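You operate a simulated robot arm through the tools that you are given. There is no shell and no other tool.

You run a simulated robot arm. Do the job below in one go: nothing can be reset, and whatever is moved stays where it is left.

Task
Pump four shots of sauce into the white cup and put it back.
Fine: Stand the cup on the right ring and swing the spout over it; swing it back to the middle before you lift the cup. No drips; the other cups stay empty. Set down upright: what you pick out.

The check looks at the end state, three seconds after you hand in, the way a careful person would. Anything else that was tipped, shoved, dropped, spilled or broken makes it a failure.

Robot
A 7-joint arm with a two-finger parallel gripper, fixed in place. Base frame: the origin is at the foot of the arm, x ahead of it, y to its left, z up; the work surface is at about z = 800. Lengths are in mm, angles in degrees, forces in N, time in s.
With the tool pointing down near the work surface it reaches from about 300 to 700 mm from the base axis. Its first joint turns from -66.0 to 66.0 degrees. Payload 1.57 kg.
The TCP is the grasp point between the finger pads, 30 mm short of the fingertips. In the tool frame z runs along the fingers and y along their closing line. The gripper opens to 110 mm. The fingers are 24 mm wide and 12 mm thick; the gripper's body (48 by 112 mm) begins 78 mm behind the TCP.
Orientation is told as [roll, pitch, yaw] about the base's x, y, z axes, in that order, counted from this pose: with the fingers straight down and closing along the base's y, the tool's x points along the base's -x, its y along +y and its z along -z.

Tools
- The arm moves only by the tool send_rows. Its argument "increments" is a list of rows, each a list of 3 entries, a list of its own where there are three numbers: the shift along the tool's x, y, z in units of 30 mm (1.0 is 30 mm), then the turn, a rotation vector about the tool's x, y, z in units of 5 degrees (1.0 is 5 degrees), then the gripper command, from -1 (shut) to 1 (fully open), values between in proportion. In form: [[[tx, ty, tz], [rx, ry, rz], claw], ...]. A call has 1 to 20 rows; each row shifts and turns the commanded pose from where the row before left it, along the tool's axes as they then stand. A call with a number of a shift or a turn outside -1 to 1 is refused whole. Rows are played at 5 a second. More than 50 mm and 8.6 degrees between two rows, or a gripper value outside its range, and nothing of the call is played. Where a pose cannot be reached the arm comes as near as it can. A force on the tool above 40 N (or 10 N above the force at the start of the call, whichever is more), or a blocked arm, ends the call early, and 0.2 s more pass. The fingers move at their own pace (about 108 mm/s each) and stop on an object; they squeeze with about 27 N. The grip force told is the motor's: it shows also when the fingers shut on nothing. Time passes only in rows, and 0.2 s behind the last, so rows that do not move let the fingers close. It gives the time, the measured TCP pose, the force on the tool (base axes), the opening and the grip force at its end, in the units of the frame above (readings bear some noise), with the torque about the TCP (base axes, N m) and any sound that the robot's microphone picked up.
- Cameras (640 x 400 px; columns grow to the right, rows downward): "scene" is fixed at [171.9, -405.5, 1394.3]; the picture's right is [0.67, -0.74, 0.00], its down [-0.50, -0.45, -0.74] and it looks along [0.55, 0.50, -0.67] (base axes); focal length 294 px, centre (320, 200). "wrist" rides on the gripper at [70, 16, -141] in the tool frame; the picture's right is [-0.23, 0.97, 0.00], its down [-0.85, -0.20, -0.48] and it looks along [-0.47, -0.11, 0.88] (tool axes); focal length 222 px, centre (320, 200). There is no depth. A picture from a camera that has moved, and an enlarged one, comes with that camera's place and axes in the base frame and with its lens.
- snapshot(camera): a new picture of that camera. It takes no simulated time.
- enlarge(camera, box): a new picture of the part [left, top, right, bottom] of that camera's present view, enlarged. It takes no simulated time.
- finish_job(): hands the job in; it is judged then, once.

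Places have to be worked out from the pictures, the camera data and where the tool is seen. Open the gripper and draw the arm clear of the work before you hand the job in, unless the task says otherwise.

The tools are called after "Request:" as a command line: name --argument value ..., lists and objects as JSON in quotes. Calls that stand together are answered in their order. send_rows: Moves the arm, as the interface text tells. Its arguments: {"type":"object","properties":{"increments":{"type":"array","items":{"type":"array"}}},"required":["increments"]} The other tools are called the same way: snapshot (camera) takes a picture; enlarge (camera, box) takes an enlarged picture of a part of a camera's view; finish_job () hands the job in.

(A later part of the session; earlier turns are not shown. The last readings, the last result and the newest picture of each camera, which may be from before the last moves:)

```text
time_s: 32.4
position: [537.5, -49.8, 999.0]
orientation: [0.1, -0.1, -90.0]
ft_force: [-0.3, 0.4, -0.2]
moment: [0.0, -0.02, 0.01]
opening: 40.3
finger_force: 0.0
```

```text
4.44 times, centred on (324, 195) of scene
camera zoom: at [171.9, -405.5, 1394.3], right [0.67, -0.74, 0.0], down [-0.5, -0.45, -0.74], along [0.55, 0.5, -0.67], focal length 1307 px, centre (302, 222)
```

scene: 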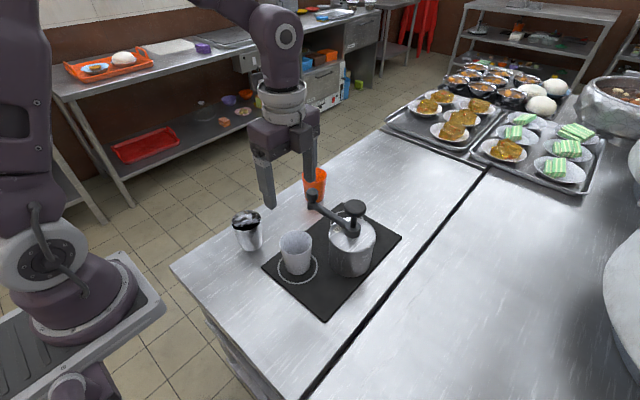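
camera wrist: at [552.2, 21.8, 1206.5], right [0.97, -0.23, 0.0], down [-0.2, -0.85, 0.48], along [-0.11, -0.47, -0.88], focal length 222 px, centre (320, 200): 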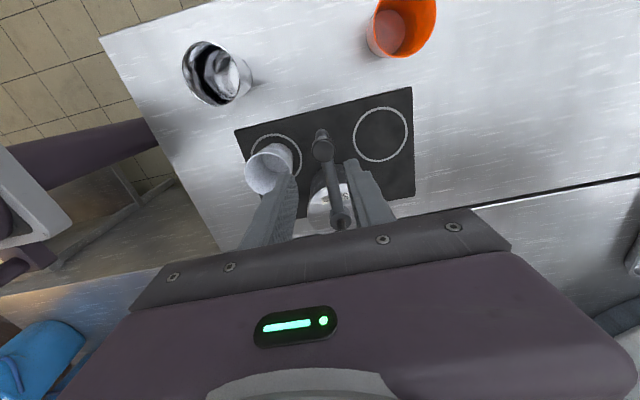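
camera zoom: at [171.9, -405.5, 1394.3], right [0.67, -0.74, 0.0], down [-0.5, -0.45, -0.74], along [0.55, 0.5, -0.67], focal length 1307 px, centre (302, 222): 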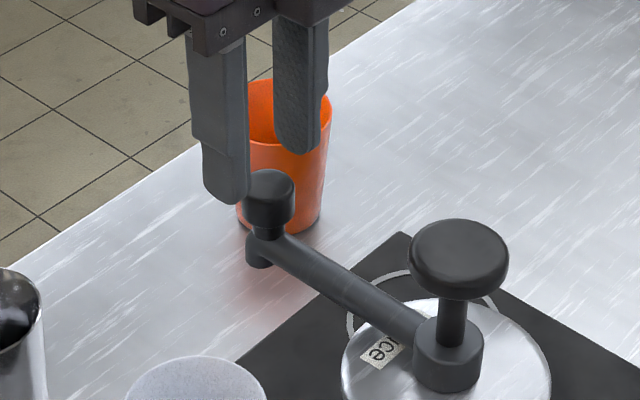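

The knob sits centred between the fingers. I'll descend 50 mm so the fork straddles the knob and tube (tips at about 918, above the cup rim at 896).

Request:
send_rows --increments '[[[0, 0.03, 0.3], [0, 0, 0], -0.27], [[0, 0, 0.4], [0, 0, 0], -0.27], [[0, 0, 0.5], [0, 0, 0], -0.27], [[0, 0, 0.4], [0, 0, 0], -0.27], [[0, 0, 0], [0, 0, 0], -0.27]]'

Request:
enlarge --camera "wrist" --box '[224, 110, 416, 230]'

Request:
enlarge --camera "scene" --box '[264, 150, 384, 240]'

```text
time_s: 33.6
position: [539.2, -49.5, 951.1]
orientation: [0.0, 0.1, -90.0]
ft_force: [-1.0, -0.1, -0.1]
moment: [0.0, -0.04, 0.0]
opening: 40.1
finger_force: 0.0
```

```text
3.33 times, centred on (320, 170) of wrist
camera zoom: at [554.8, 21.7, 1092.8], right [0.97, -0.23, 0.0], down [-0.2, -0.85, 0.48], along [-0.11, -0.47, -0.88], focal length 740 px, centre (320, 300)
```

zoom: 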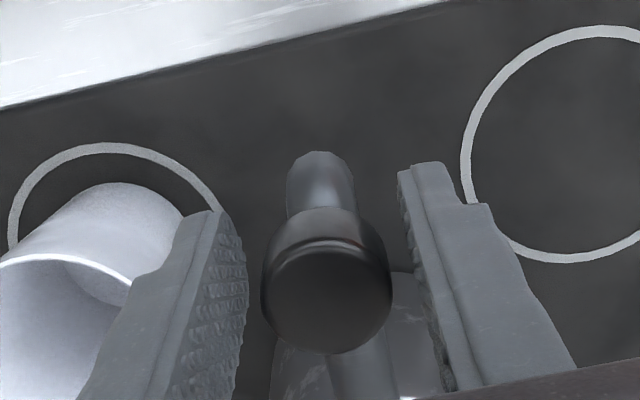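

```text
4.44 times, centred on (324, 195) of scene
camera zoom: at [171.9, -405.5, 1394.3], right [0.67, -0.74, 0.0], down [-0.5, -0.45, -0.74], along [0.55, 0.5, -0.67], focal length 1307 px, centre (302, 222)
```

zoom: 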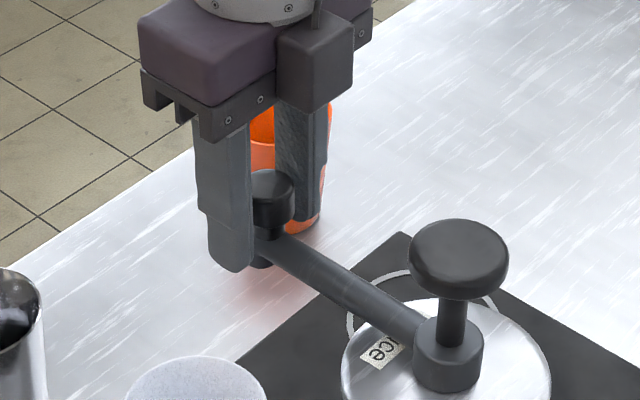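

The fork surrounds the spout with nothing touching. I'll swing it gently along the arc about the pump axis toward the cup, 25° first, then check.

Request:
send_rows --increments '[[[-0.004, -0.172, 0], [0, 0, -0.5], -0.27], [[-0.004, -0.172, 0], [0, 0, -0.5], -0.27], [[-0.004, -0.172, 0], [0, 0, -0.5], -0.27], [[-0.004, -0.172, 0], [0, 0, -0.5], -0.27], [[-0.004, -0.172, 0], [0, 0, -0.5], -0.27], [[-0.004, -0.172, 0], [0, 0, -0.5], -0.27], [[-0.004, -0.172, 0], [0, 0, -0.5], -0.27], [[-0.004, -0.172, 0], [0, 0, -0.5], -0.27], [[-0.004, -0.172, 0], [0, 0, -0.5], -0.27], [[-0.004, -0.172, 0], [0, 0, -0.5], -0.27]]'

Request:
snapshot --camera "wrist"

Request:
enlarge --camera "scene" --box '[240, 150, 400, 290]'

```text
time_s: 35.8
position: [488.4, -60.9, 950.1]
orientation: [0.1, 0.0, -65.0]
ft_force: [-0.6, 0.4, 0.0]
moment: [0.0, 0.02, 0.01]
opening: 40.1
finger_force: 0.0
```

```text
taken
camera wrist: at [473.3, 10.7, 1092.2], right [0.98, 0.21, 0.0], down [0.18, -0.86, 0.48], along [0.1, -0.47, -0.88], focal length 222 px, centre (320, 200)
```

wrist: 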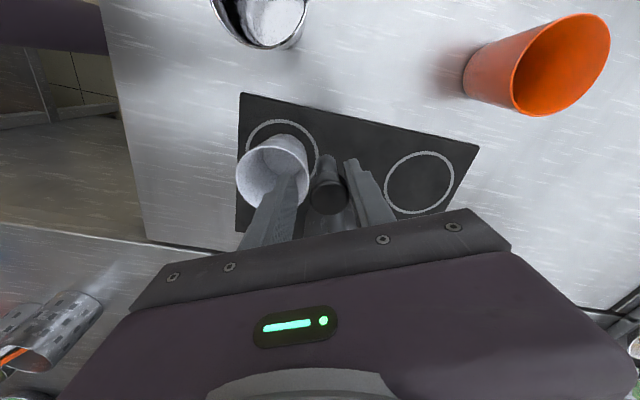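

```text
2.86 times, centred on (320, 220) of scene
camera zoom: at [171.9, -405.5, 1394.3], right [0.67, -0.74, 0.0], down [-0.5, -0.45, -0.74], along [0.55, 0.5, -0.67], focal length 840 px, centre (320, 143)
```

zoom: 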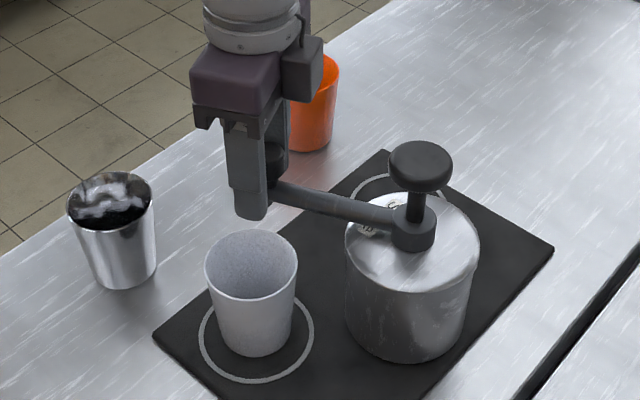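

The spout swings freely with the fork. I'll continue the arc toward the cup; the tips pass about 24 mm above the rim.

Request:
send_rows --increments '[[[-0.004, -0.172, 0], [0, 0, -0.5], -0.27], [[-0.004, -0.172, 0], [0, 0, -0.5], -0.27], [[-0.004, -0.172, 0], [0, 0, -0.5], -0.27], [[-0.004, -0.172, 0], [0, 0, -0.5], -0.27], [[-0.004, -0.172, 0], [0, 0, -0.5], -0.27], [[-0.004, -0.172, 0], [0, 0, -0.5], -0.27], [[-0.004, -0.172, 0], [0, 0, -0.5], -0.27]]'

Request:
enlarge --camera "wrist" --box '[208, 100, 416, 230]'

Request:
enlarge --camera "scene" --box '[250, 180, 378, 270]'

```text
time_s: 37.4
position: [458.5, -80.5, 950.5]
orientation: [0.0, 0.0, -47.5]
ft_force: [-0.1, 0.3, -0.4]
moment: [-0.01, 0.01, -0.01]
opening: 40.0
finger_force: 0.1
```

```text
3.08 times, centred on (312, 165) of wrist
camera zoom: at [422.9, -16.7, 1092.3], right [0.87, 0.49, 0.0], down [0.43, -0.77, 0.48], along [0.23, -0.42, -0.88], focal length 684 px, centre (345, 308)
```

zoom: 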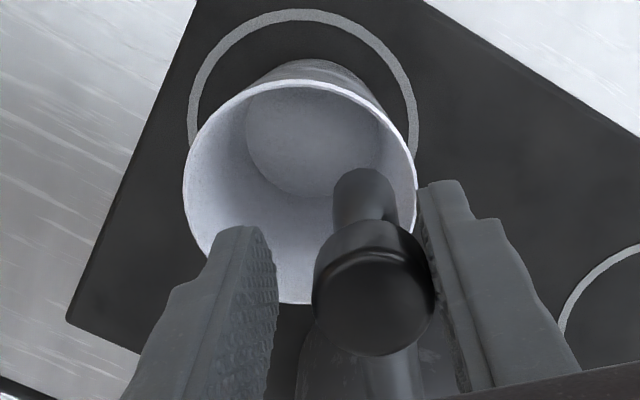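

```text
4.44 times, centred on (314, 225) of scene
camera zoom: at [171.9, -405.5, 1394.3], right [0.67, -0.74, 0.0], down [-0.5, -0.45, -0.74], along [0.55, 0.5, -0.67], focal length 1307 px, centre (347, 89)
```

zoom: 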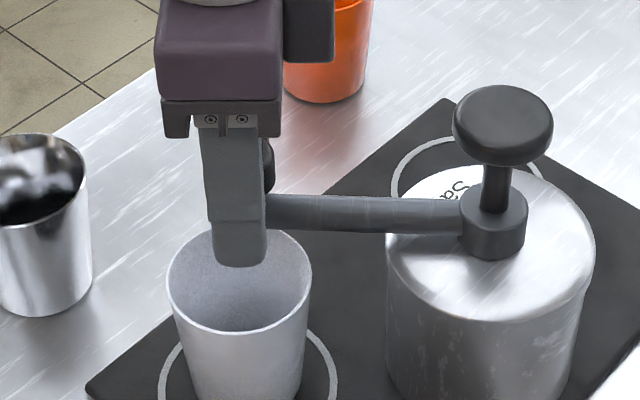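

The nozzle has passed over the rim without touching, and the knob is now near 130°. About 10° more brings it over the cup centre.

Request:
send_rows --increments '[[[-0.004, -0.172, 0], [0, 0, -0.5], -0.27], [[-0.004, -0.172, 0], [0, 0, -0.5], -0.27], [[-0.004, -0.172, 0], [0, 0, -0.5], -0.27], [[-0.004, -0.172, 0], [0, 0, -0.5], -0.27], [[0, 0, 0], [0, 0, 0], -0.27]]'

Request:
enlarge --camera "wrist" --box '[208, 100, 416, 230]'

Request:
enlarge --camera "scene" --box '[250, 180, 378, 270]'

```text
time_s: 38.6
position: [444.4, -96.2, 951.2]
orientation: [0.1, -0.1, -37.5]
ft_force: [0.0, 0.2, 0.3]
moment: [0.0, 0.02, 0.0]
opening: 40.4
finger_force: 0.0
```

```text
3.08 times, centred on (312, 165) of wrist
camera zoom: at [398.5, -39.2, 1092.3], right [0.77, 0.63, 0.0], down [0.56, -0.68, 0.48], along [0.3, -0.37, -0.88], focal length 684 px, centre (345, 308)
```

zoom: 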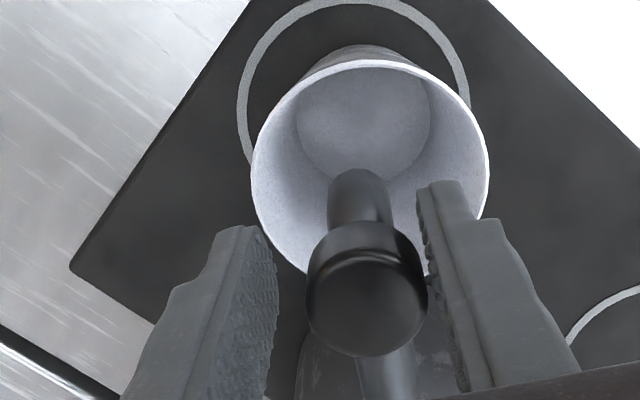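

```text
4.44 times, centred on (314, 225) of scene
camera zoom: at [171.9, -405.5, 1394.3], right [0.67, -0.74, 0.0], down [-0.5, -0.45, -0.74], along [0.55, 0.5, -0.67], focal length 1307 px, centre (347, 89)
```

zoom: 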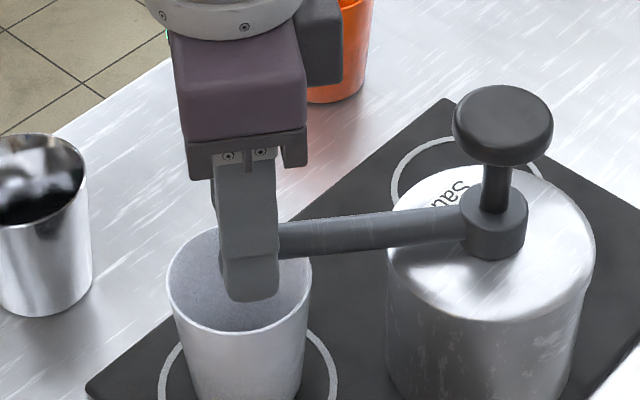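

The spout knob is at about (445,-89), right over the cup centre. I'll ease the fork off the knob by 4 mm and rise straight up.

Request:
send_rows --increments '[[[0, 0.14, 0], [0, 0, 0], -0.27], [[0, 0, -0.3], [0, 0, 0], -0.27], [[0, 0, -0.5], [0, 0, 0], -0.27], [[0, 0, -0.7], [0, 0, 0], -0.27], [[0, 0, -0.9], [0, 0, 0], -0.27], [[0, 0, -1], [0, 0, 0], -0.27], [[0, 0, -0.6], [0, 0, 0], -0.27], [[0, 0, 0], [0, 0, 0], -0.27]]'

Request:
snapshot --camera "wrist"

Request:
enlarge --camera "scene" --box '[240, 170, 400, 280]'

```text
time_s: 40.4
position: [447.7, -92.8, 1070.0]
orientation: [-0.1, 0.0, -37.6]
ft_force: [-0.4, 0.5, 1.0]
moment: [-0.01, -0.02, -0.03]
opening: 40.2
finger_force: 0.1
```

```text
taken
camera wrist: at [400.9, -35.4, 1212.2], right [0.77, 0.63, 0.0], down [0.56, -0.68, 0.48], along [0.3, -0.37, -0.88], focal length 222 px, centre (320, 200)
```

wrist: 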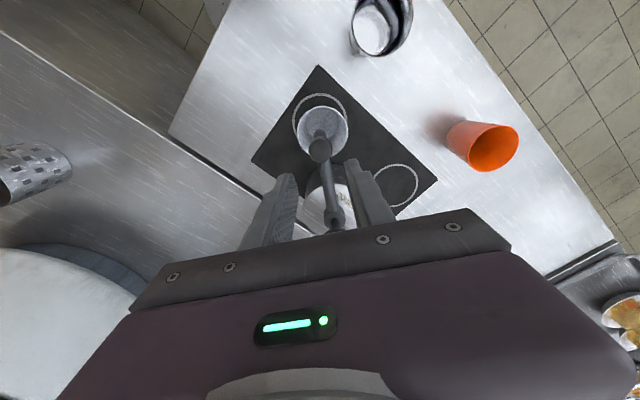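

```text
3.64 times, centred on (320, 225) of scene
camera zoom: at [171.9, -405.5, 1394.3], right [0.67, -0.74, 0.0], down [-0.5, -0.45, -0.74], along [0.55, 0.5, -0.67], focal length 1069 px, centre (320, 109)
```

zoom: 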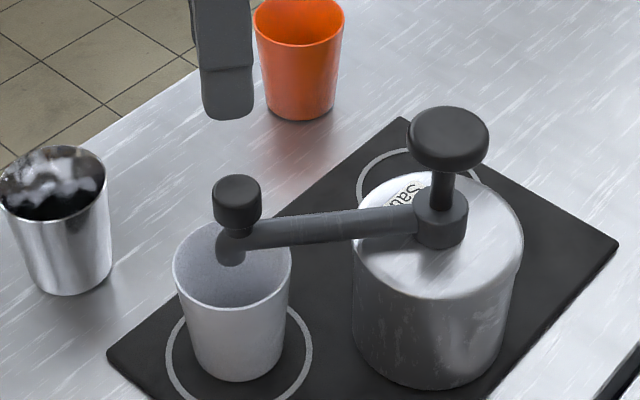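

The nozzle is over the cup and clear of the rim. I'll close the gripper and move above the press head at about (542,-167), staying at tip height about 1040, which is above the head's 985.

Request:
send_rows --increments '[[[-0.6, 0, 0], [0, 0, 0], -0.6], [[-0.9, -0.01, 0], [0, 0, 0], -1], [[-0.9, -0.02, 0], [0, 0, 0], -1], [[-0.9, -0.02, 0], [0, 0, 0], -1], [[-0.7, 0, 0], [0, 0, 0], -1], [[0, 0, 0], [0, 0, 0], -1]]'

Request:
enlarge --camera "scene" --box '[264, 150, 392, 240]'

Request:
snapshot --camera "wrist"

```text
time_s: 41.8
position: [541.6, -167.2, 1069.5]
orientation: [0.0, 0.0, -37.5]
ft_force: [0.2, 0.6, 0.4]
moment: [-0.02, -0.01, -0.02]
opening: 0.0
finger_force: 21.2
```

```text
4.44 times, centred on (328, 195) of scene
camera zoom: at [171.9, -405.5, 1394.3], right [0.67, -0.74, 0.0], down [-0.5, -0.45, -0.74], along [0.55, 0.5, -0.67], focal length 1307 px, centre (284, 222)
```

zoom: 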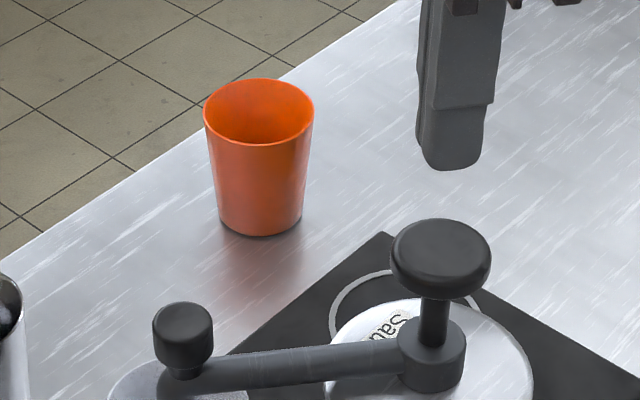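

```text
taken
camera wrist: at [494.4, -110.4, 1212.1], right [0.77, 0.63, 0.0], down [0.56, -0.68, 0.48], along [0.3, -0.37, -0.88], focal length 222 px, centre (320, 200)
```

wrist: 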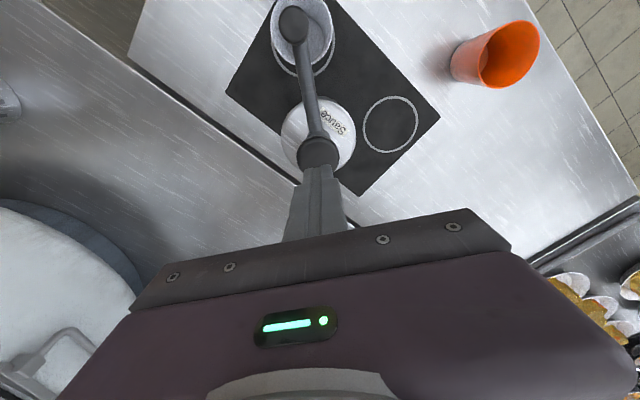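

I'll enlarge the wrist view to confirm the press head's position under the fingertips.

Request:
enlarge --camera "wrist" --box '[256, 90, 384, 190]'

Request:
enlarge --camera "wrist" --box '[256, 0, 384, 80]'

```text
4.00 times, centred on (320, 140) of wrist
camera zoom: at [494.4, -110.4, 1212.1], right [0.77, 0.63, 0.0], down [0.56, -0.68, 0.48], along [0.3, -0.37, -0.88], focal length 888 px, centre (320, 440)
```

zoom: 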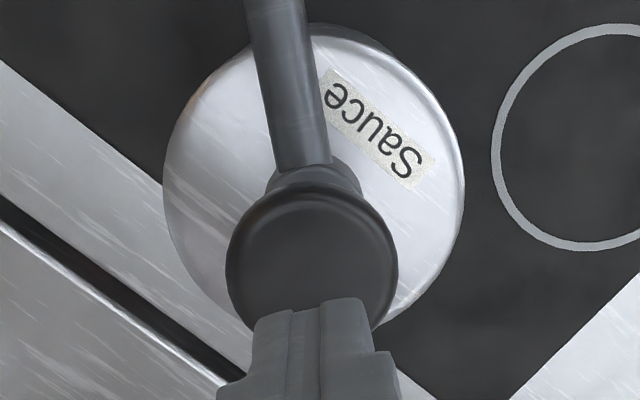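

```text
5.00 times, centred on (320, 40) of wrist
camera zoom: at [494.4, -110.4, 1212.1], right [0.77, 0.63, 0.0], down [0.56, -0.68, 0.48], along [0.3, -0.37, -0.88], focal length 1111 px, centre (320, 1000)
```

zoom: 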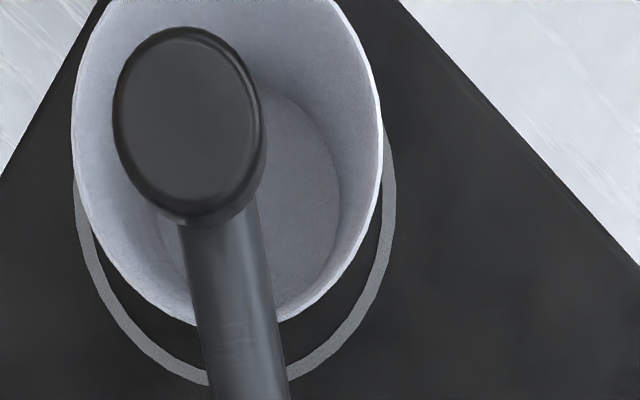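

The head centre is near (539,-167), well under the tips. I'll descend to just above the head's top.

Request:
send_rows --increments '[[[0.05, -0.03, 0.5], [0, 0, 0], -1], [[0, 0, 0.6], [0, 0, 0], -1], [[0, 0, 0.4], [0, 0, 0], -1], [[0, 0, 0], [0, 0, 0], -1]]'

Request:
enlarge --camera "scene" --box '[264, 150, 392, 240]'

```text
time_s: 42.8
position: [538.8, -166.2, 1025.8]
orientation: [0.0, 0.0, -37.5]
ft_force: [0.3, 0.5, -0.4]
moment: [0.01, -0.03, -0.03]
opening: 0.1
finger_force: 21.2
```

```text
4.44 times, centred on (328, 195) of scene
camera zoom: at [171.9, -405.5, 1394.3], right [0.67, -0.74, 0.0], down [-0.5, -0.45, -0.74], along [0.55, 0.5, -0.67], focal length 1307 px, centre (284, 222)
```

zoom: 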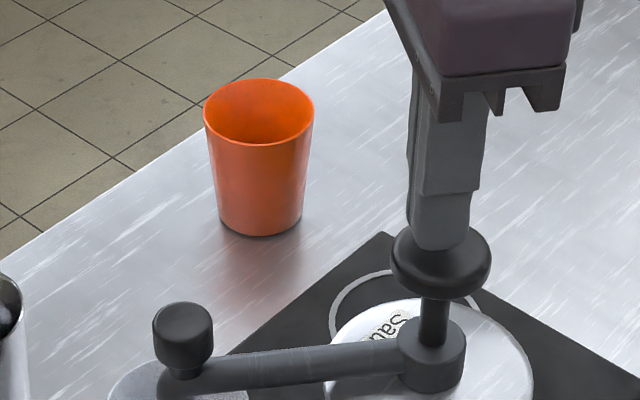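

The tips are a few mm above the head. I'll step down 3 mm at a time to find contact.

Request:
send_rows --increments '[[[0, 0, 0.1], [0, 0, 0], -1], [[0, 0, 0.1], [0, 0, 0], -1]]'

Request:
send_rows --increments '[[[0, 0, 0.1], [0, 0, 0], -1]]'

Request:
send_rows --increments '[[[0, 0, 0.1], [0, 0, 0], -1]]'

```text
time_s: 43.4
position: [539.7, -166.8, 1020.0]
orientation: [0.0, 0.0, -37.5]
ft_force: [0.1, 0.7, 0.7]
moment: [-0.02, -0.03, 0.03]
opening: 0.0
finger_force: 21.1
```

```text
time_s: 43.8
position: [539.9, -167.4, 1016.2]
orientation: [0.0, -0.1, -37.4]
ft_force: [0.9, 0.3, 1.9]
moment: [0.04, -0.01, -0.01]
opening: 0.0
finger_force: 22.0
```

```text
time_s: 44.2
position: [539.4, -166.0, 1013.9]
orientation: [-0.1, 0.0, -37.5]
ft_force: [-0.9, 0.0, 2.0]
moment: [-0.02, -0.02, 0.02]
opening: 0.1
finger_force: 20.9
```

A light 2 N suggests first contact near z≈1016. I'll continue pressing down steadily in small steps.

Request:
send_rows --increments '[[[0, 0, 0.15], [0, 0, 0], -1], [[0, 0, 0.15], [0, 0, 0], -1]]'

Request:
enlarge --camera "scene" --box '[264, 150, 392, 240]'

```text
time_s: 44.8
position: [539.0, -165.9, 1005.6]
orientation: [0.1, 0.0, -37.5]
ft_force: [-0.4, -1.2, 4.4]
moment: [0.04, 0.03, 0.0]
opening: 0.0
finger_force: 21.0
```

```text
4.44 times, centred on (328, 195) of scene
camera zoom: at [171.8, -405.5, 1394.3], right [0.67, -0.74, 0.0], down [-0.5, -0.45, -0.74], along [0.55, 0.5, -0.67], focal length 1307 px, centre (284, 222)
```

zoom: 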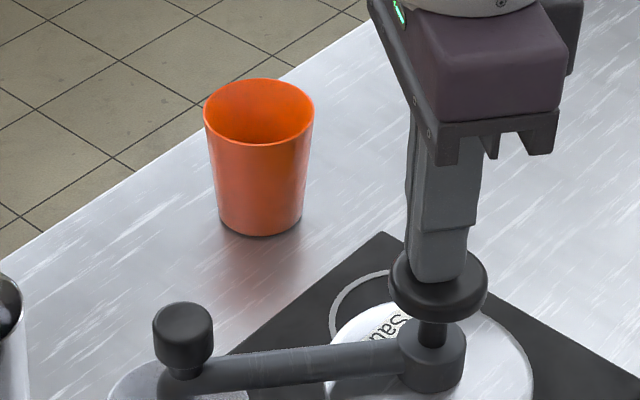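

The head is moving down with the tips (4.4 N spring). I'll keep going to find the bottom of the stroke.

Request:
send_rows --increments '[[[0, 0, 0.15], [0, 0, 0], -1], [[0, 0, 0.15], [0, 0, 0], -1]]'

Request:
send_rows --increments '[[[0, 0, 0.12], [0, 0, 0], -1], [[0, 0, 0.12], [0, 0, 0], -1]]'

Request:
enlarge --camera "scene" --box '[250, 170, 378, 260]'

```text
time_s: 45.4
position: [539.7, -167.6, 996.4]
orientation: [-0.1, 0.0, -37.6]
ft_force: [-0.4, 1.0, 6.6]
moment: [0.02, 0.04, -0.06]
opening: 0.0
finger_force: 21.2
```

```text
time_s: 45.9
position: [539.9, -166.6, 994.4]
orientation: [0.1, -0.2, -37.6]
ft_force: [-6.5, 4.2, 16.7]
moment: [0.22, 0.35, 0.02]
opening: 0.0
finger_force: 21.1
stopped in row 2: the force on the tool passed its limit at 47 N (the readings are from after the stop); the commanded pose is now the measured one
```

```text
4.44 times, centred on (314, 215) of scene
camera zoom: at [171.4, -405.3, 1394.4], right [0.67, -0.74, 0.0], down [-0.5, -0.45, -0.74], along [0.55, 0.5, -0.67], focal length 1307 px, centre (347, 133)
```

zoom: 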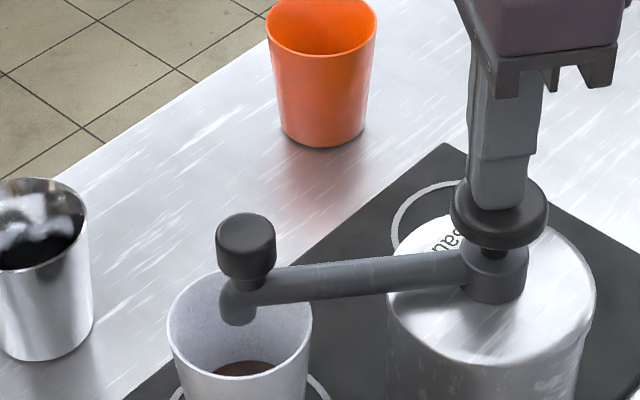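

The stroke bottoms at z≈994.5 (about 22 mm travel) and sauce is visible in the cup: shot one. I'll let the head return fully and check.

Request:
send_rows --increments '[[[0, 0, -0.2], [0, 0, 0], -1], [[0, 0, -0.3], [0, 0, 0], -1], [[0, 0, -0.4], [0, 0, 0], -1], [[0, 0, -0.1], [0, 0, 0], -1], [[0, 0, 0], [0, 0, 0], -1], [[0, 0, 0], [0, 0, 0], -1]]'

Request:
enlarge --camera "scene" --box '[250, 170, 378, 260]'

Request:
snapshot --camera "wrist"

```text
time_s: 47.3
position: [539.5, -167.3, 1024.1]
orientation: [0.1, -0.2, -37.6]
ft_force: [-0.6, -0.6, -0.4]
moment: [-0.01, 0.04, 0.0]
opening: 0.1
finger_force: 21.3
```

```text
4.44 times, centred on (314, 215) of scene
camera zoom: at [171.9, -405.5, 1394.3], right [0.67, -0.74, 0.0], down [-0.5, -0.45, -0.74], along [0.55, 0.5, -0.67], focal length 1307 px, centre (347, 133)
```

zoom: 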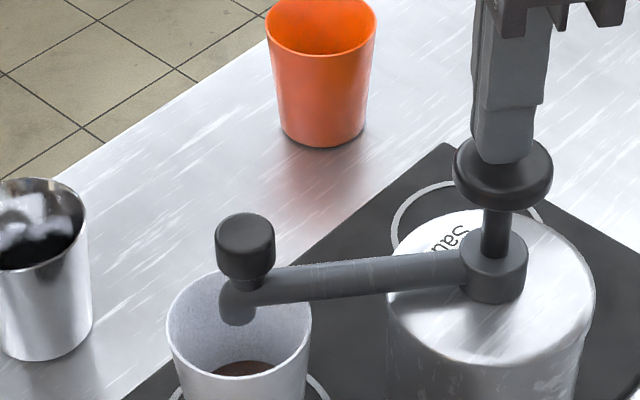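

```text
taken
camera wrist: at [493.4, -110.0, 1164.6], right [0.77, 0.63, 0.0], down [0.55, -0.68, 0.48], along [0.31, -0.37, -0.88], focal length 222 px, centre (320, 200)
```

wrist: 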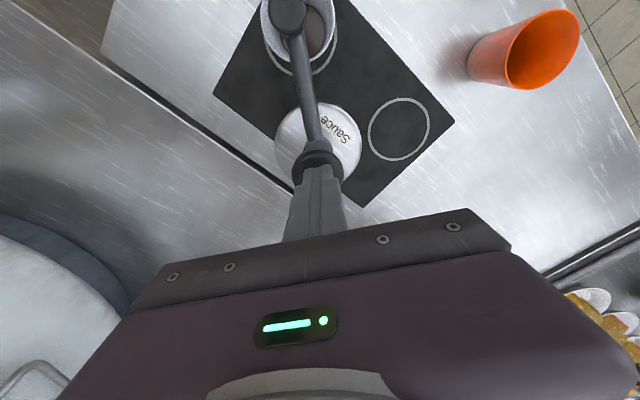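

The head returned fully, the sauce is in the cup and nothing has dripped. I'll do the second press to just at the bottom (z≈993.6), hold briefly, then release.

Request:
send_rows --increments '[[[0, 0, 0.25], [0, 0, 0], -1], [[0, 0, 0.25], [0, 0, 0], -1], [[0, 0, 0.25], [0, 0, 0], -1], [[0, 0, 0.2], [0, 0, 0], -1], [[0, 0, 0.075], [0, 0, 0], -1], [[0, 0, 0], [0, 0, 0], -1]]'

Request:
enlarge --camera "scene" --box '[250, 170, 378, 260]'

```text
time_s: 48.7
position: [540.1, -167.1, 994.3]
orientation: [0.1, -0.4, -37.4]
ft_force: [-2.4, 1.0, 33.5]
moment: [0.19, 0.3, -0.08]
opening: 0.0
finger_force: 21.4
```

```text
4.44 times, centred on (314, 215) of scene
camera zoom: at [171.2, -405.3, 1394.4], right [0.67, -0.74, 0.0], down [-0.5, -0.45, -0.74], along [0.55, 0.5, -0.67], focal length 1307 px, centre (347, 133)
```

zoom: 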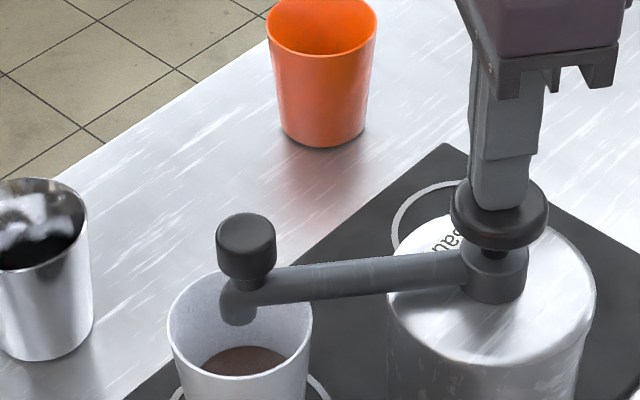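

The sauce level rose visibly: shot two. I'll release the head fully.

Request:
send_rows --increments '[[[0, 0, -0.225], [0, 0, 0], -1], [[0, 0, -0.3], [0, 0, 0], -1], [[0, 0, -0.4], [0, 0, 0], -1], [[0, 0, -0.1], [0, 0, 0], -1], [[0, 0, 0], [0, 0, 0], -1], [[0, 0, 0], [0, 0, 0], -1]]'

Request:
enlarge --camera "scene" --box '[250, 170, 378, 260]'

```text
time_s: 50.1
position: [539.9, -167.5, 1023.2]
orientation: [0.1, -0.2, -37.5]
ft_force: [0.3, 0.5, 0.3]
moment: [0.0, 0.0, 0.02]
opening: 0.0
finger_force: 21.4
```

```text
4.44 times, centred on (314, 215) of scene
camera zoom: at [171.9, -405.5, 1394.3], right [0.67, -0.74, 0.0], down [-0.5, -0.45, -0.74], along [0.55, 0.5, -0.67], focal length 1307 px, centre (347, 133)
```

zoom: 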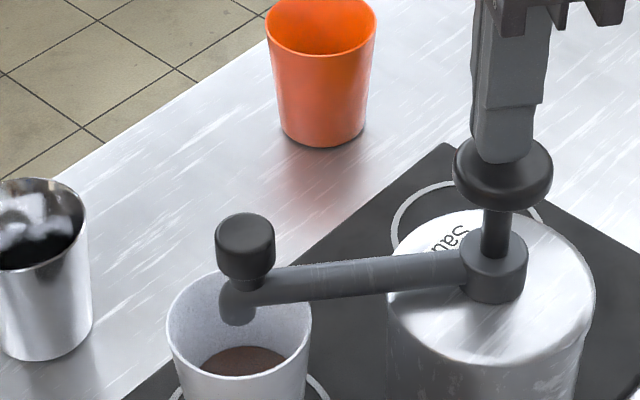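

Two shots are in and the head is back at the top. Third press.

Request:
send_rows --increments '[[[0, 0, 0.25], [0, 0, 0], -1], [[0, 0, 0.25], [0, 0, 0], -1], [[0, 0, 0.25], [0, 0, 0], -1], [[0, 0, 0.2], [0, 0, 0], -1], [[0, 0, 0.06], [0, 0, 0], -1], [[0, 0, 0], [0, 0, 0], -1]]'

Request:
enlarge --camera "scene" --box '[250, 170, 378, 260]'

```text
time_s: 51.5
position: [539.6, -167.1, 994.5]
orientation: [0.1, -0.3, -37.5]
ft_force: [-2.6, 4.4, 22.7]
moment: [0.27, 0.19, -0.13]
opening: 0.1
finger_force: 21.0
```

```text
4.44 times, centred on (314, 215) of scene
camera zoom: at [171.4, -405.2, 1394.4], right [0.67, -0.74, 0.0], down [-0.5, -0.45, -0.74], along [0.55, 0.5, -0.67], focal length 1307 px, centre (347, 133)
```

zoom: 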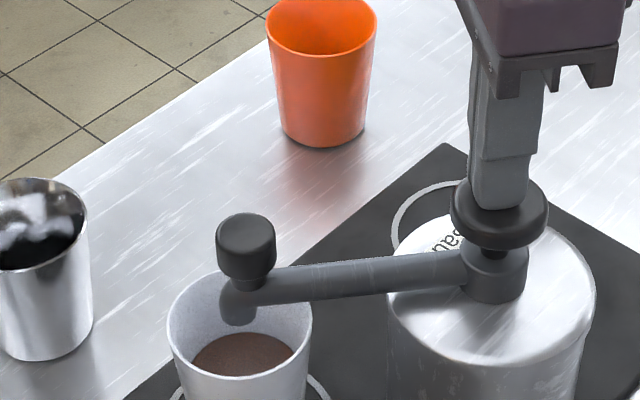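

The level rose again: shot three, with the head bottomed at 22.7 N. I'll release fully.

Request:
send_rows --increments '[[[0, 0, -0.21], [0, 0, 0], -1], [[0, 0, -0.3], [0, 0, 0], -1], [[0, 0, -0.4], [0, 0, 0], -1], [[0, 0, -0.1], [0, 0, 0], -1], [[0, 0, 0], [0, 0, 0], -1], [[0, 0, 0], [0, 0, 0], -1]]'

Request:
enlarge --camera "scene" --box '[250, 170, 378, 260]'

```text
time_s: 52.9
position: [539.2, -166.9, 1023.7]
orientation: [0.1, -0.3, -37.5]
ft_force: [0.5, -0.6, 0.1]
moment: [0.03, 0.03, -0.01]
opening: 0.0
finger_force: 20.9
```

```text
4.44 times, centred on (314, 215) of scene
camera zoom: at [171.9, -405.5, 1394.3], right [0.67, -0.74, 0.0], down [-0.5, -0.45, -0.74], along [0.55, 0.5, -0.67], focal length 1307 px, centre (347, 133)
```

zoom: 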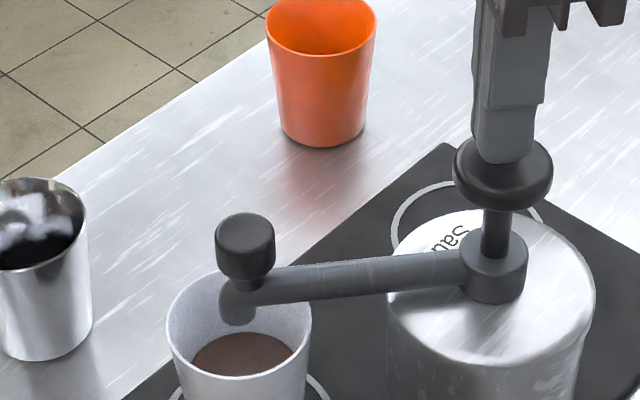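

The levels are rising in even steps, consistent with exactly three shots. Fourth and last press.

Request:
send_rows --increments '[[[0, 0, 0.25], [0, 0, 0], -1], [[0, 0, 0.25], [0, 0, 0], -1], [[0, 0, 0.25], [0, 0, 0], -1], [[0, 0, 0.2], [0, 0, 0], -1], [[0, 0, 0.06], [0, 0, 0], -1], [[0, 0, 0], [0, 0, 0], -1]]'

Request:
enlarge --camera "scene" --box '[250, 170, 378, 260]'

```text
time_s: 54.3
position: [539.7, -167.0, 993.6]
orientation: [0.2, -0.4, -37.4]
ft_force: [-3.9, 0.1, 29.1]
moment: [0.14, 0.29, -0.07]
opening: 0.2
finger_force: 21.3
```

```text
4.44 times, centred on (314, 215) of scene
camera zoom: at [171.3, -405.3, 1394.4], right [0.67, -0.74, 0.0], down [-0.5, -0.45, -0.74], along [0.55, 0.5, -0.67], focal length 1307 px, centre (347, 133)
```

zoom: 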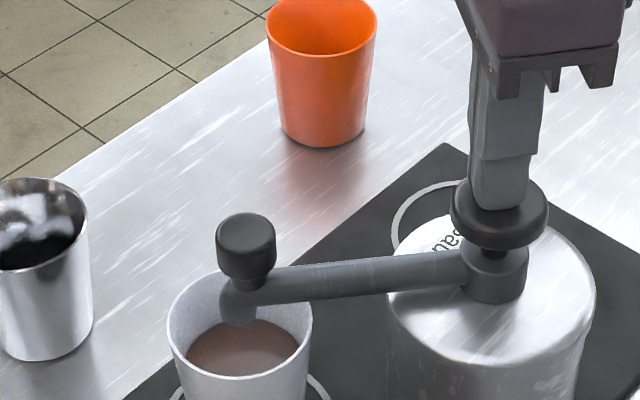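

The fourth shot is in. I'll release the head, rise well clear, and wait about two seconds so the nozzle finishes dripping.

Request:
send_rows --increments '[[[0, 0, -0.21], [0, 0, 0], -1], [[0, 0, -0.3], [0, 0, 0], -1], [[0, 0, -0.4], [0, 0, 0], -1], [[0, 0, -0.6], [0, 0, 0], -1], [[0, 0, -0.8], [0, 0, 0], -1], [[0, 0, -0.3], [0, 0, 0], -1], [[0, 0, 0], [0, 0, 0], -1], [[0, 0, 0], [0, 0, 0], -1], [[0, 0, 0], [0, 0, 0], -1], [[0, 0, 0], [0, 0, 0], -1], [[0, 0, 0], [0, 0, 0], -1], [[0, 0, 0], [0, 0, 0], -1], [[0, 0, 0], [0, 0, 0], -1], [[0, 0, 0], [0, 0, 0], -1]]'

Request:
enlarge --camera "scene" --box '[250, 170, 378, 270]'

Request:
enlarge --camera "wrist" --box '[224, 0, 416, 180]'

```text
time_s: 57.3
position: [540.6, -167.0, 1071.0]
orientation: [0.0, -0.2, -37.4]
ft_force: [0.2, -0.1, 0.7]
moment: [0.0, 0.02, 0.01]
opening: 0.0
finger_force: 21.8
```

```text
4.00 times, centred on (314, 220) of scene
camera zoom: at [171.9, -405.5, 1394.3], right [0.67, -0.74, 0.0], down [-0.5, -0.45, -0.74], along [0.55, 0.5, -0.67], focal length 1176 px, centre (344, 120)
```

zoom: 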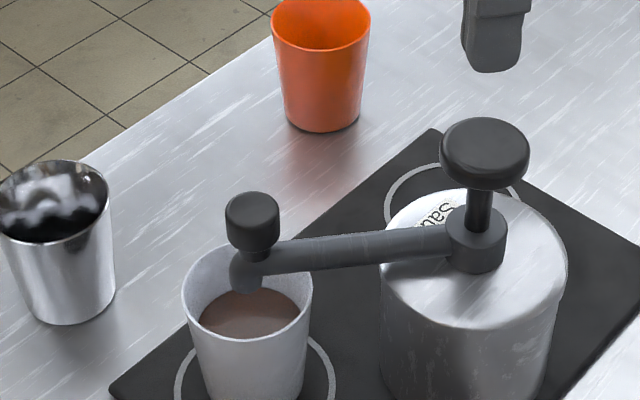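

```text
2.22 times, centred on (320, 90) of wrist
camera zoom: at [493.0, -109.8, 1212.6], right [0.77, 0.63, 0.0], down [0.55, -0.68, 0.48], along [0.31, -0.37, -0.88], focal length 494 px, centre (320, 444)
```

zoom: 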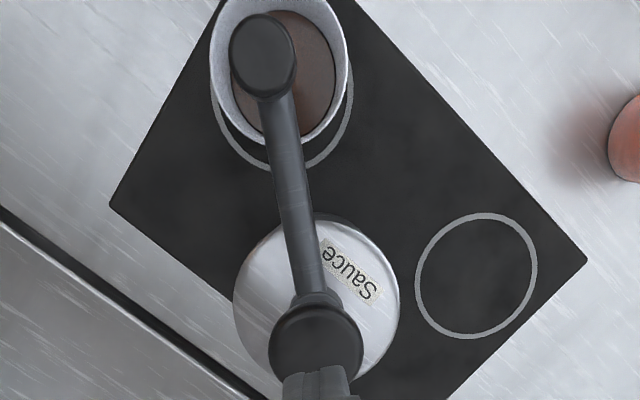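

The nozzle is clean with no drips, and the cup holds four shots. I'll bring the fork back above the spout knob, opening it to 40 mm.

Request:
send_rows --increments '[[[0.6, 0.02, 0], [0, 0, 0], -1], [[0.9, 0.03, 0], [0, 0, 0], -0.6], [[0.9, 0.04, 0], [0, 0, 0], -0.27], [[0.9, 0.04, 0], [0, 0, 0], -0.27], [[0.63, 0.02, 0], [0, 0, 0], -0.27], [[0, 0, 0.6], [0, 0, 0], -0.27], [[0, 0, 0.8], [0, 0, 0], -0.27], [[0, 0, 0.6], [0, 0, 0], -0.27], [[0, 0, 0.45], [0, 0, 0], -0.27], [[0, 0, 0], [0, 0, 0], -0.27]]'

Request:
enlarge --camera "wrist" --box '[208, 100, 416, 230]'

Request:
enlarge --camera "scene" --box '[250, 170, 378, 270]'

```text
time_s: 59.5
position: [449.0, -91.5, 997.9]
orientation: [0.0, -0.3, -37.5]
ft_force: [-0.2, 0.5, 0.2]
moment: [-0.01, -0.01, 0.03]
opening: 40.1
finger_force: 0.0
```

```text
3.08 times, centred on (312, 165) of wrist
camera zoom: at [403.3, -34.8, 1139.1], right [0.77, 0.63, 0.0], down [0.55, -0.68, 0.48], along [0.31, -0.37, -0.88], focal length 684 px, centre (345, 308)
```

zoom: 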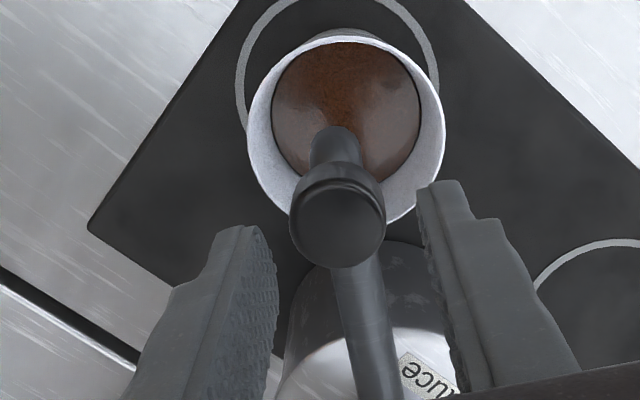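

```text
4.00 times, centred on (314, 220) of scene
camera zoom: at [171.9, -405.5, 1394.3], right [0.67, -0.74, 0.0], down [-0.5, -0.45, -0.74], along [0.55, 0.5, -0.67], focal length 1176 px, centre (344, 120)
```

zoom: 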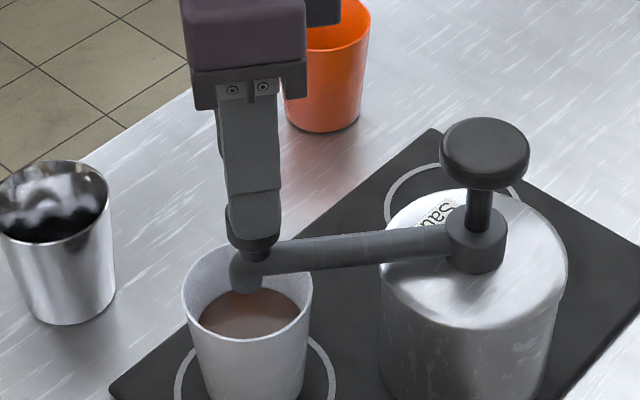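

The knob is centred in the fork. I'll descend 48 mm around it.

Request:
send_rows --increments '[[[0, 0, 0.3], [0, 0, 0], -0.27], [[0, 0, 0.4], [0, 0, 0], -0.27], [[0, 0, 0.5], [0, 0, 0], -0.27], [[0, 0, 0.4], [0, 0, 0], -0.27], [[0, 0, 0], [0, 0, 0], -0.27]]'

Request:
enlarge --camera "wrist" --box '[208, 100, 416, 230]'

```text
time_s: 60.7
position: [449.1, -92.2, 948.8]
orientation: [0.1, -0.2, -37.6]
ft_force: [0.4, -0.5, -0.3]
moment: [-0.03, -0.02, 0.0]
opening: 40.4
finger_force: 0.0
```

```text
3.08 times, centred on (312, 165) of wrist
camera zoom: at [403.0, -35.2, 1090.8], right [0.77, 0.63, 0.0], down [0.55, -0.68, 0.48], along [0.31, -0.37, -0.88], focal length 684 px, centre (345, 308)
```

zoom: 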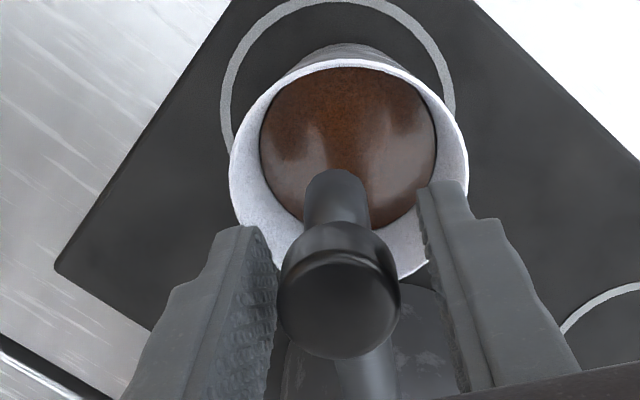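

The fork surrounds the knob without contact. I'll swing gently back toward the middle, 25° first.

Request:
send_rows --increments '[[[-0.004, 0.1735, 0], [0, 0, 0.5], -0.27], [[-0.004, 0.1735, 0], [0, 0, 0.5], -0.27], [[-0.004, 0.1735, 0], [0, 0, 0.5], -0.27], [[-0.004, 0.1735, 0], [0, 0, 0.5], -0.27], [[-0.004, 0.1735, 0], [0, 0, 0.5], -0.27], [[-0.004, 0.1735, 0], [0, 0, 0.5], -0.27], [[-0.004, 0.1735, 0], [0, 0, 0.5], -0.27], [[-0.004, 0.1735, 0], [0, 0, 0.5], -0.27], [[-0.004, 0.1735, 0], [0, 0, 0.5], -0.27], [[-0.004, 0.1735, 0], [0, 0, 0.5], -0.27]]'

Request:
enlarge --camera "wrist" --box '[208, 100, 416, 230]'

Request:
enlarge --camera "scene" --box '[250, 170, 378, 270]'

```text
time_s: 62.9
position: [488.5, -57.5, 949.6]
orientation: [0.3, -0.2, -62.7]
ft_force: [-0.4, 0.1, 0.4]
moment: [0.0, 0.0, 0.0]
opening: 40.3
finger_force: 0.0
```

```text
3.08 times, centred on (312, 165) of wrist
camera zoom: at [470.2, 12.5, 1091.2], right [0.97, 0.25, 0.0], down [0.21, -0.85, 0.48], along [0.12, -0.46, -0.88], focal length 684 px, centre (345, 308)
```

zoom: 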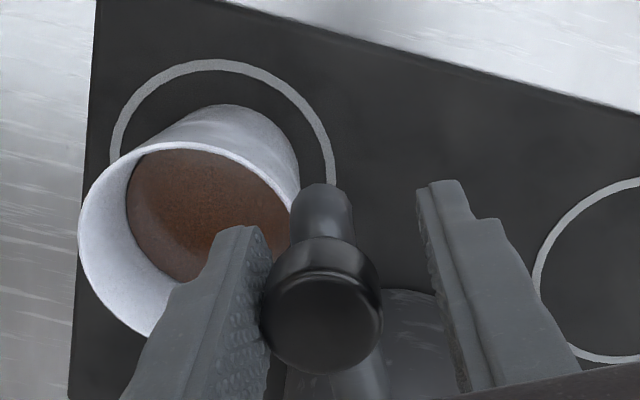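

```text
4.00 times, centred on (314, 220) of scene
camera zoom: at [171.9, -405.5, 1394.3], right [0.67, -0.74, 0.0], down [-0.5, -0.45, -0.74], along [0.55, 0.5, -0.67], focal length 1176 px, centre (344, 120)
```

zoom: 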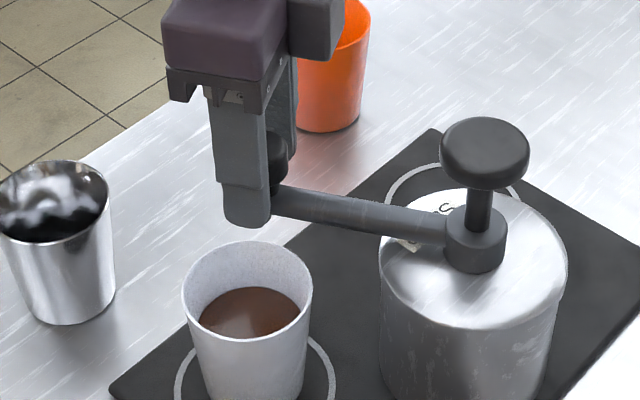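

The spout is clear of the cup with no drips. I'll continue another 20°, trimming 3 mm of radial drift.

Request:
send_rows --increments '[[[-0.014, 0.173, 0], [0, 0, 0.5], -0.27], [[-0.014, 0.173, 0], [0, 0, 0.5], -0.27], [[-0.014, 0.173, 0], [0, 0, 0.5], -0.27], [[-0.014, 0.173, 0], [0, 0, 0.5], -0.27], [[-0.014, 0.173, 0], [0, 0, 0.5], -0.27], [[-0.014, 0.173, 0], [0, 0, 0.5], -0.27], [[-0.014, 0.173, 0], [0, 0, 0.5], -0.27], [[-0.014, 0.173, 0], [0, 0, 0.5], -0.27]]'

Request:
enlarge --camera "wrist" --box '[208, 100, 416, 230]'

Request:
enlarge --camera "scene" --box '[240, 150, 400, 250]'

```text
time_s: 64.7
position: [530.5, -48.7, 949.9]
orientation: [0.2, -0.1, -82.6]
ft_force: [0.6, 0.5, -0.7]
moment: [0.03, 0.02, 0.01]
opening: 40.5
finger_force: 0.1
```

```text
3.08 times, centred on (312, 165) of wrist
camera zoom: at [535.5, 24.8, 1091.1], right [0.99, -0.1, 0.0], down [-0.09, -0.87, 0.48], along [-0.04, -0.48, -0.88], focal length 684 px, centre (345, 308)
```

zoom: 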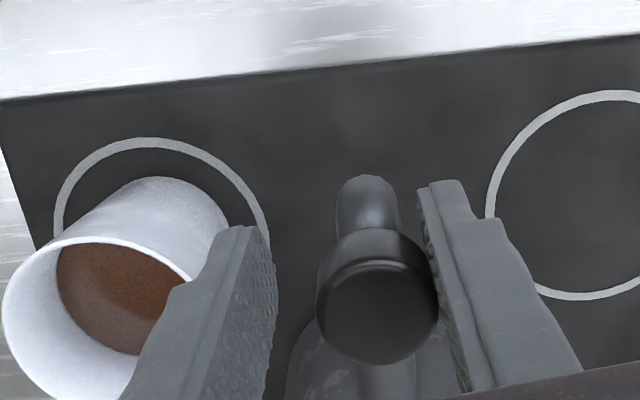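

```text
4.00 times, centred on (320, 200) of scene
camera zoom: at [171.9, -405.5, 1394.3], right [0.67, -0.74, 0.0], down [-0.5, -0.45, -0.74], along [0.55, 0.5, -0.67], focal length 1176 px, centre (320, 200)
```

zoom: 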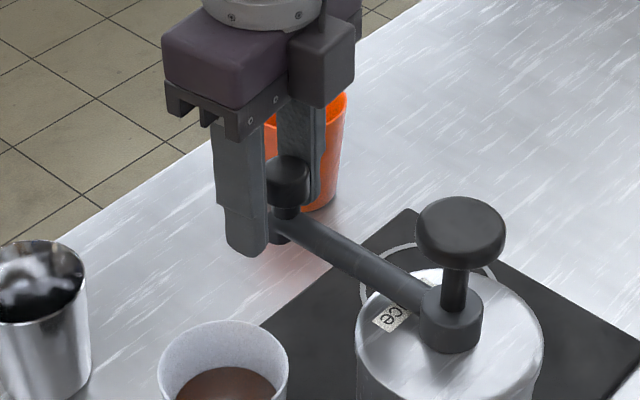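

The knob now sits against the leading finger, so it has likely settled into a middle detent near x≈537. I'll move the fork 7° more, which puts the knob exactly mid even if it is pushed, and compare.

Request:
send_rows --increments '[[[-0.008, 0.162, 0], [0, 0, 0.467], -0.27], [[-0.008, 0.162, 0], [0, 0, 0.467], -0.27], [[-0.008, 0.162, 0], [0, 0, 0.467], -0.27], [[0, 0, 0], [0, 0, 0], -0.27]]'

Request:
enlarge --camera "wrist" --box '[208, 100, 416, 230]'

Request:
enlarge --camera "scene" --box '[264, 150, 384, 240]'

```text
time_s: 65.7
position: [544.3, -47.6, 949.2]
orientation: [0.3, -0.1, -89.5]
ft_force: [-0.5, -0.4, 0.0]
moment: [-0.03, 0.01, -0.02]
opening: 40.4
finger_force: 0.0
```

```text
3.08 times, centred on (312, 165) of wrist
camera zoom: at [558.5, 24.2, 1091.3], right [0.98, -0.22, 0.0], down [-0.19, -0.86, 0.48], along [-0.1, -0.47, -0.88], focal length 684 px, centre (345, 308)
```

zoom: 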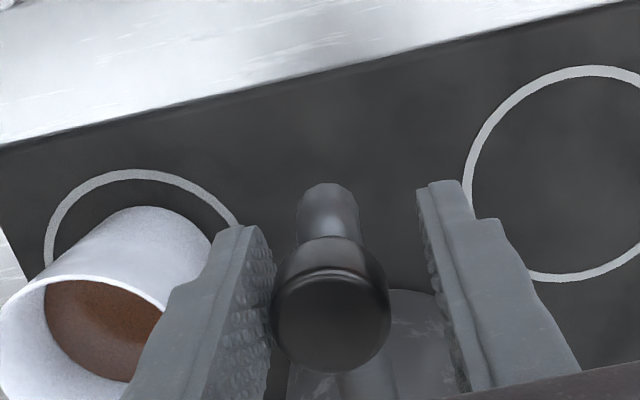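

```text
4.44 times, centred on (324, 195) of scene
camera zoom: at [171.9, -405.5, 1394.3], right [0.67, -0.74, 0.0], down [-0.5, -0.45, -0.74], along [0.55, 0.5, -0.67], focal length 1307 px, centre (302, 222)
```

zoom: 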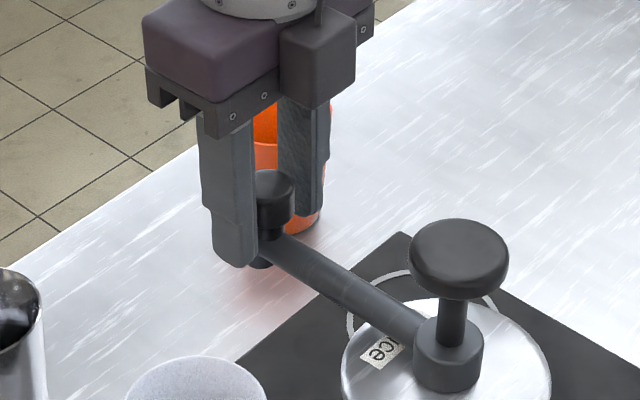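

The spout is back where it started in the same view (knob and label match). I'll centre the fork on the knob and rise straight up.

Request:
send_rows --increments '[[[0, -0.14, 0], [0, 0, 0], -0.27], [[0, 0, -0.3], [0, 0, 0], -0.27], [[0, 0, -0.5], [0, 0, 0], -0.27], [[0, 0, -0.7], [0, 0, 0], -0.27], [[0, 0, -0.9], [0, 0, 0], -0.27], [[0, 0, -1], [0, 0, 0], -0.27], [[0, 0, -0.6], [0, 0, 0], -0.27], [[0, 0, 0], [0, 0, 0], -0.27]]'

Request:
enlarge --camera "scene" --box '[296, 180, 392, 240]'

Request:
enlarge --camera "wrist" --box '[224, 80, 416, 200]'

```text
time_s: 67.5
position: [538.9, -47.3, 1070.7]
orientation: [0.2, -0.2, -89.5]
ft_force: [0.7, -0.3, 0.6]
moment: [-0.01, 0.01, -0.01]
opening: 40.2
finger_force: 0.0
```

```text
6.67 times, centred on (344, 210) of scene
camera zoom: at [171.9, -405.5, 1394.3], right [0.67, -0.74, 0.0], down [-0.5, -0.45, -0.74], along [0.55, 0.5, -0.67], focal length 1961 px, centre (160, 133)
```

zoom: 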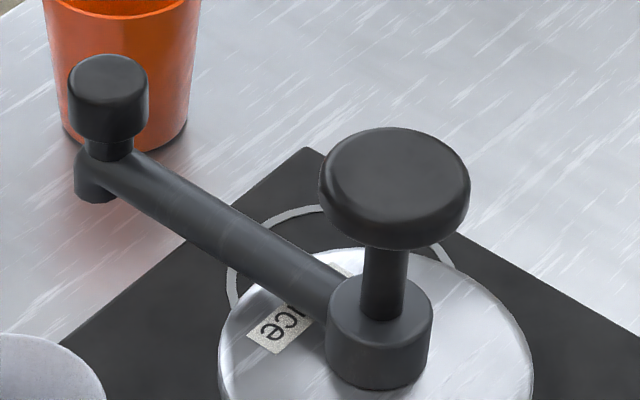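

```text
3.33 times, centred on (320, 140) of wrist
camera zoom: at [553.7, 24.0, 1211.8], right [0.98, -0.22, 0.0], down [-0.19, -0.86, 0.48], along [-0.1, -0.47, -0.88], focal length 740 px, centre (320, 400)
```

zoom: 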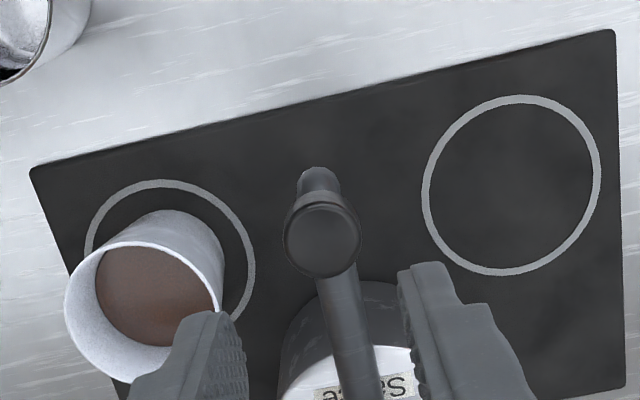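

The spout matches its original middle position exactly and nothing has dripped. I'll yaw the tool back to 0 up here and open the gripper for the cup.

Request:
send_rows --increments '[[[0, 0, -0.3], [0, 0, -1], -0.27], [[0, 0, 0], [0, 0, -1], 0.0], [[0, 0, 0], [0, 0, -1], 0.3], [[0, 0, 0], [0, 0, -1], 0.6], [[0, 0, 0], [0, 0, -1], 0.6], [[0, 0, 0], [0, 0, -1], 0.6], [[0, 0, 0], [0, 0, -1], 0.6], [[0, 0, 0], [0, 0, -1], 0.6], [[0, 0, 0], [0, 0, -1], 0.6], [[0, 0, 0], [0, 0, -1], 0.6], [[0, 0, 0], [0, 0, -1], 0.6], [[0, 0, 0], [0, 0, -1], 0.6], [[0, 0, 0], [0, 0, -1], 0.6], [[0, 0, 0], [0, 0, -1], 0.6], [[0, 0, 0], [0, 0, -1], 0.6], [[0, 0, 0], [0, 0, -1], 0.6], [[0, 0, 0], [0, 0, -1], 0.6], [[0, 0, 0], [0, 0, -0.9], 0.6], [[0, 0, 0], [0, 0, 0], 0.6]]'

```text
time_s: 71.5
position: [538.8, -47.8, 1080.1]
orientation: [-0.2, -0.1, 0.0]
ft_force: [-0.7, 0.2, -0.1]
moment: [0.01, 0.0, -0.02]
opening: 88.0
finger_force: 0.0
```

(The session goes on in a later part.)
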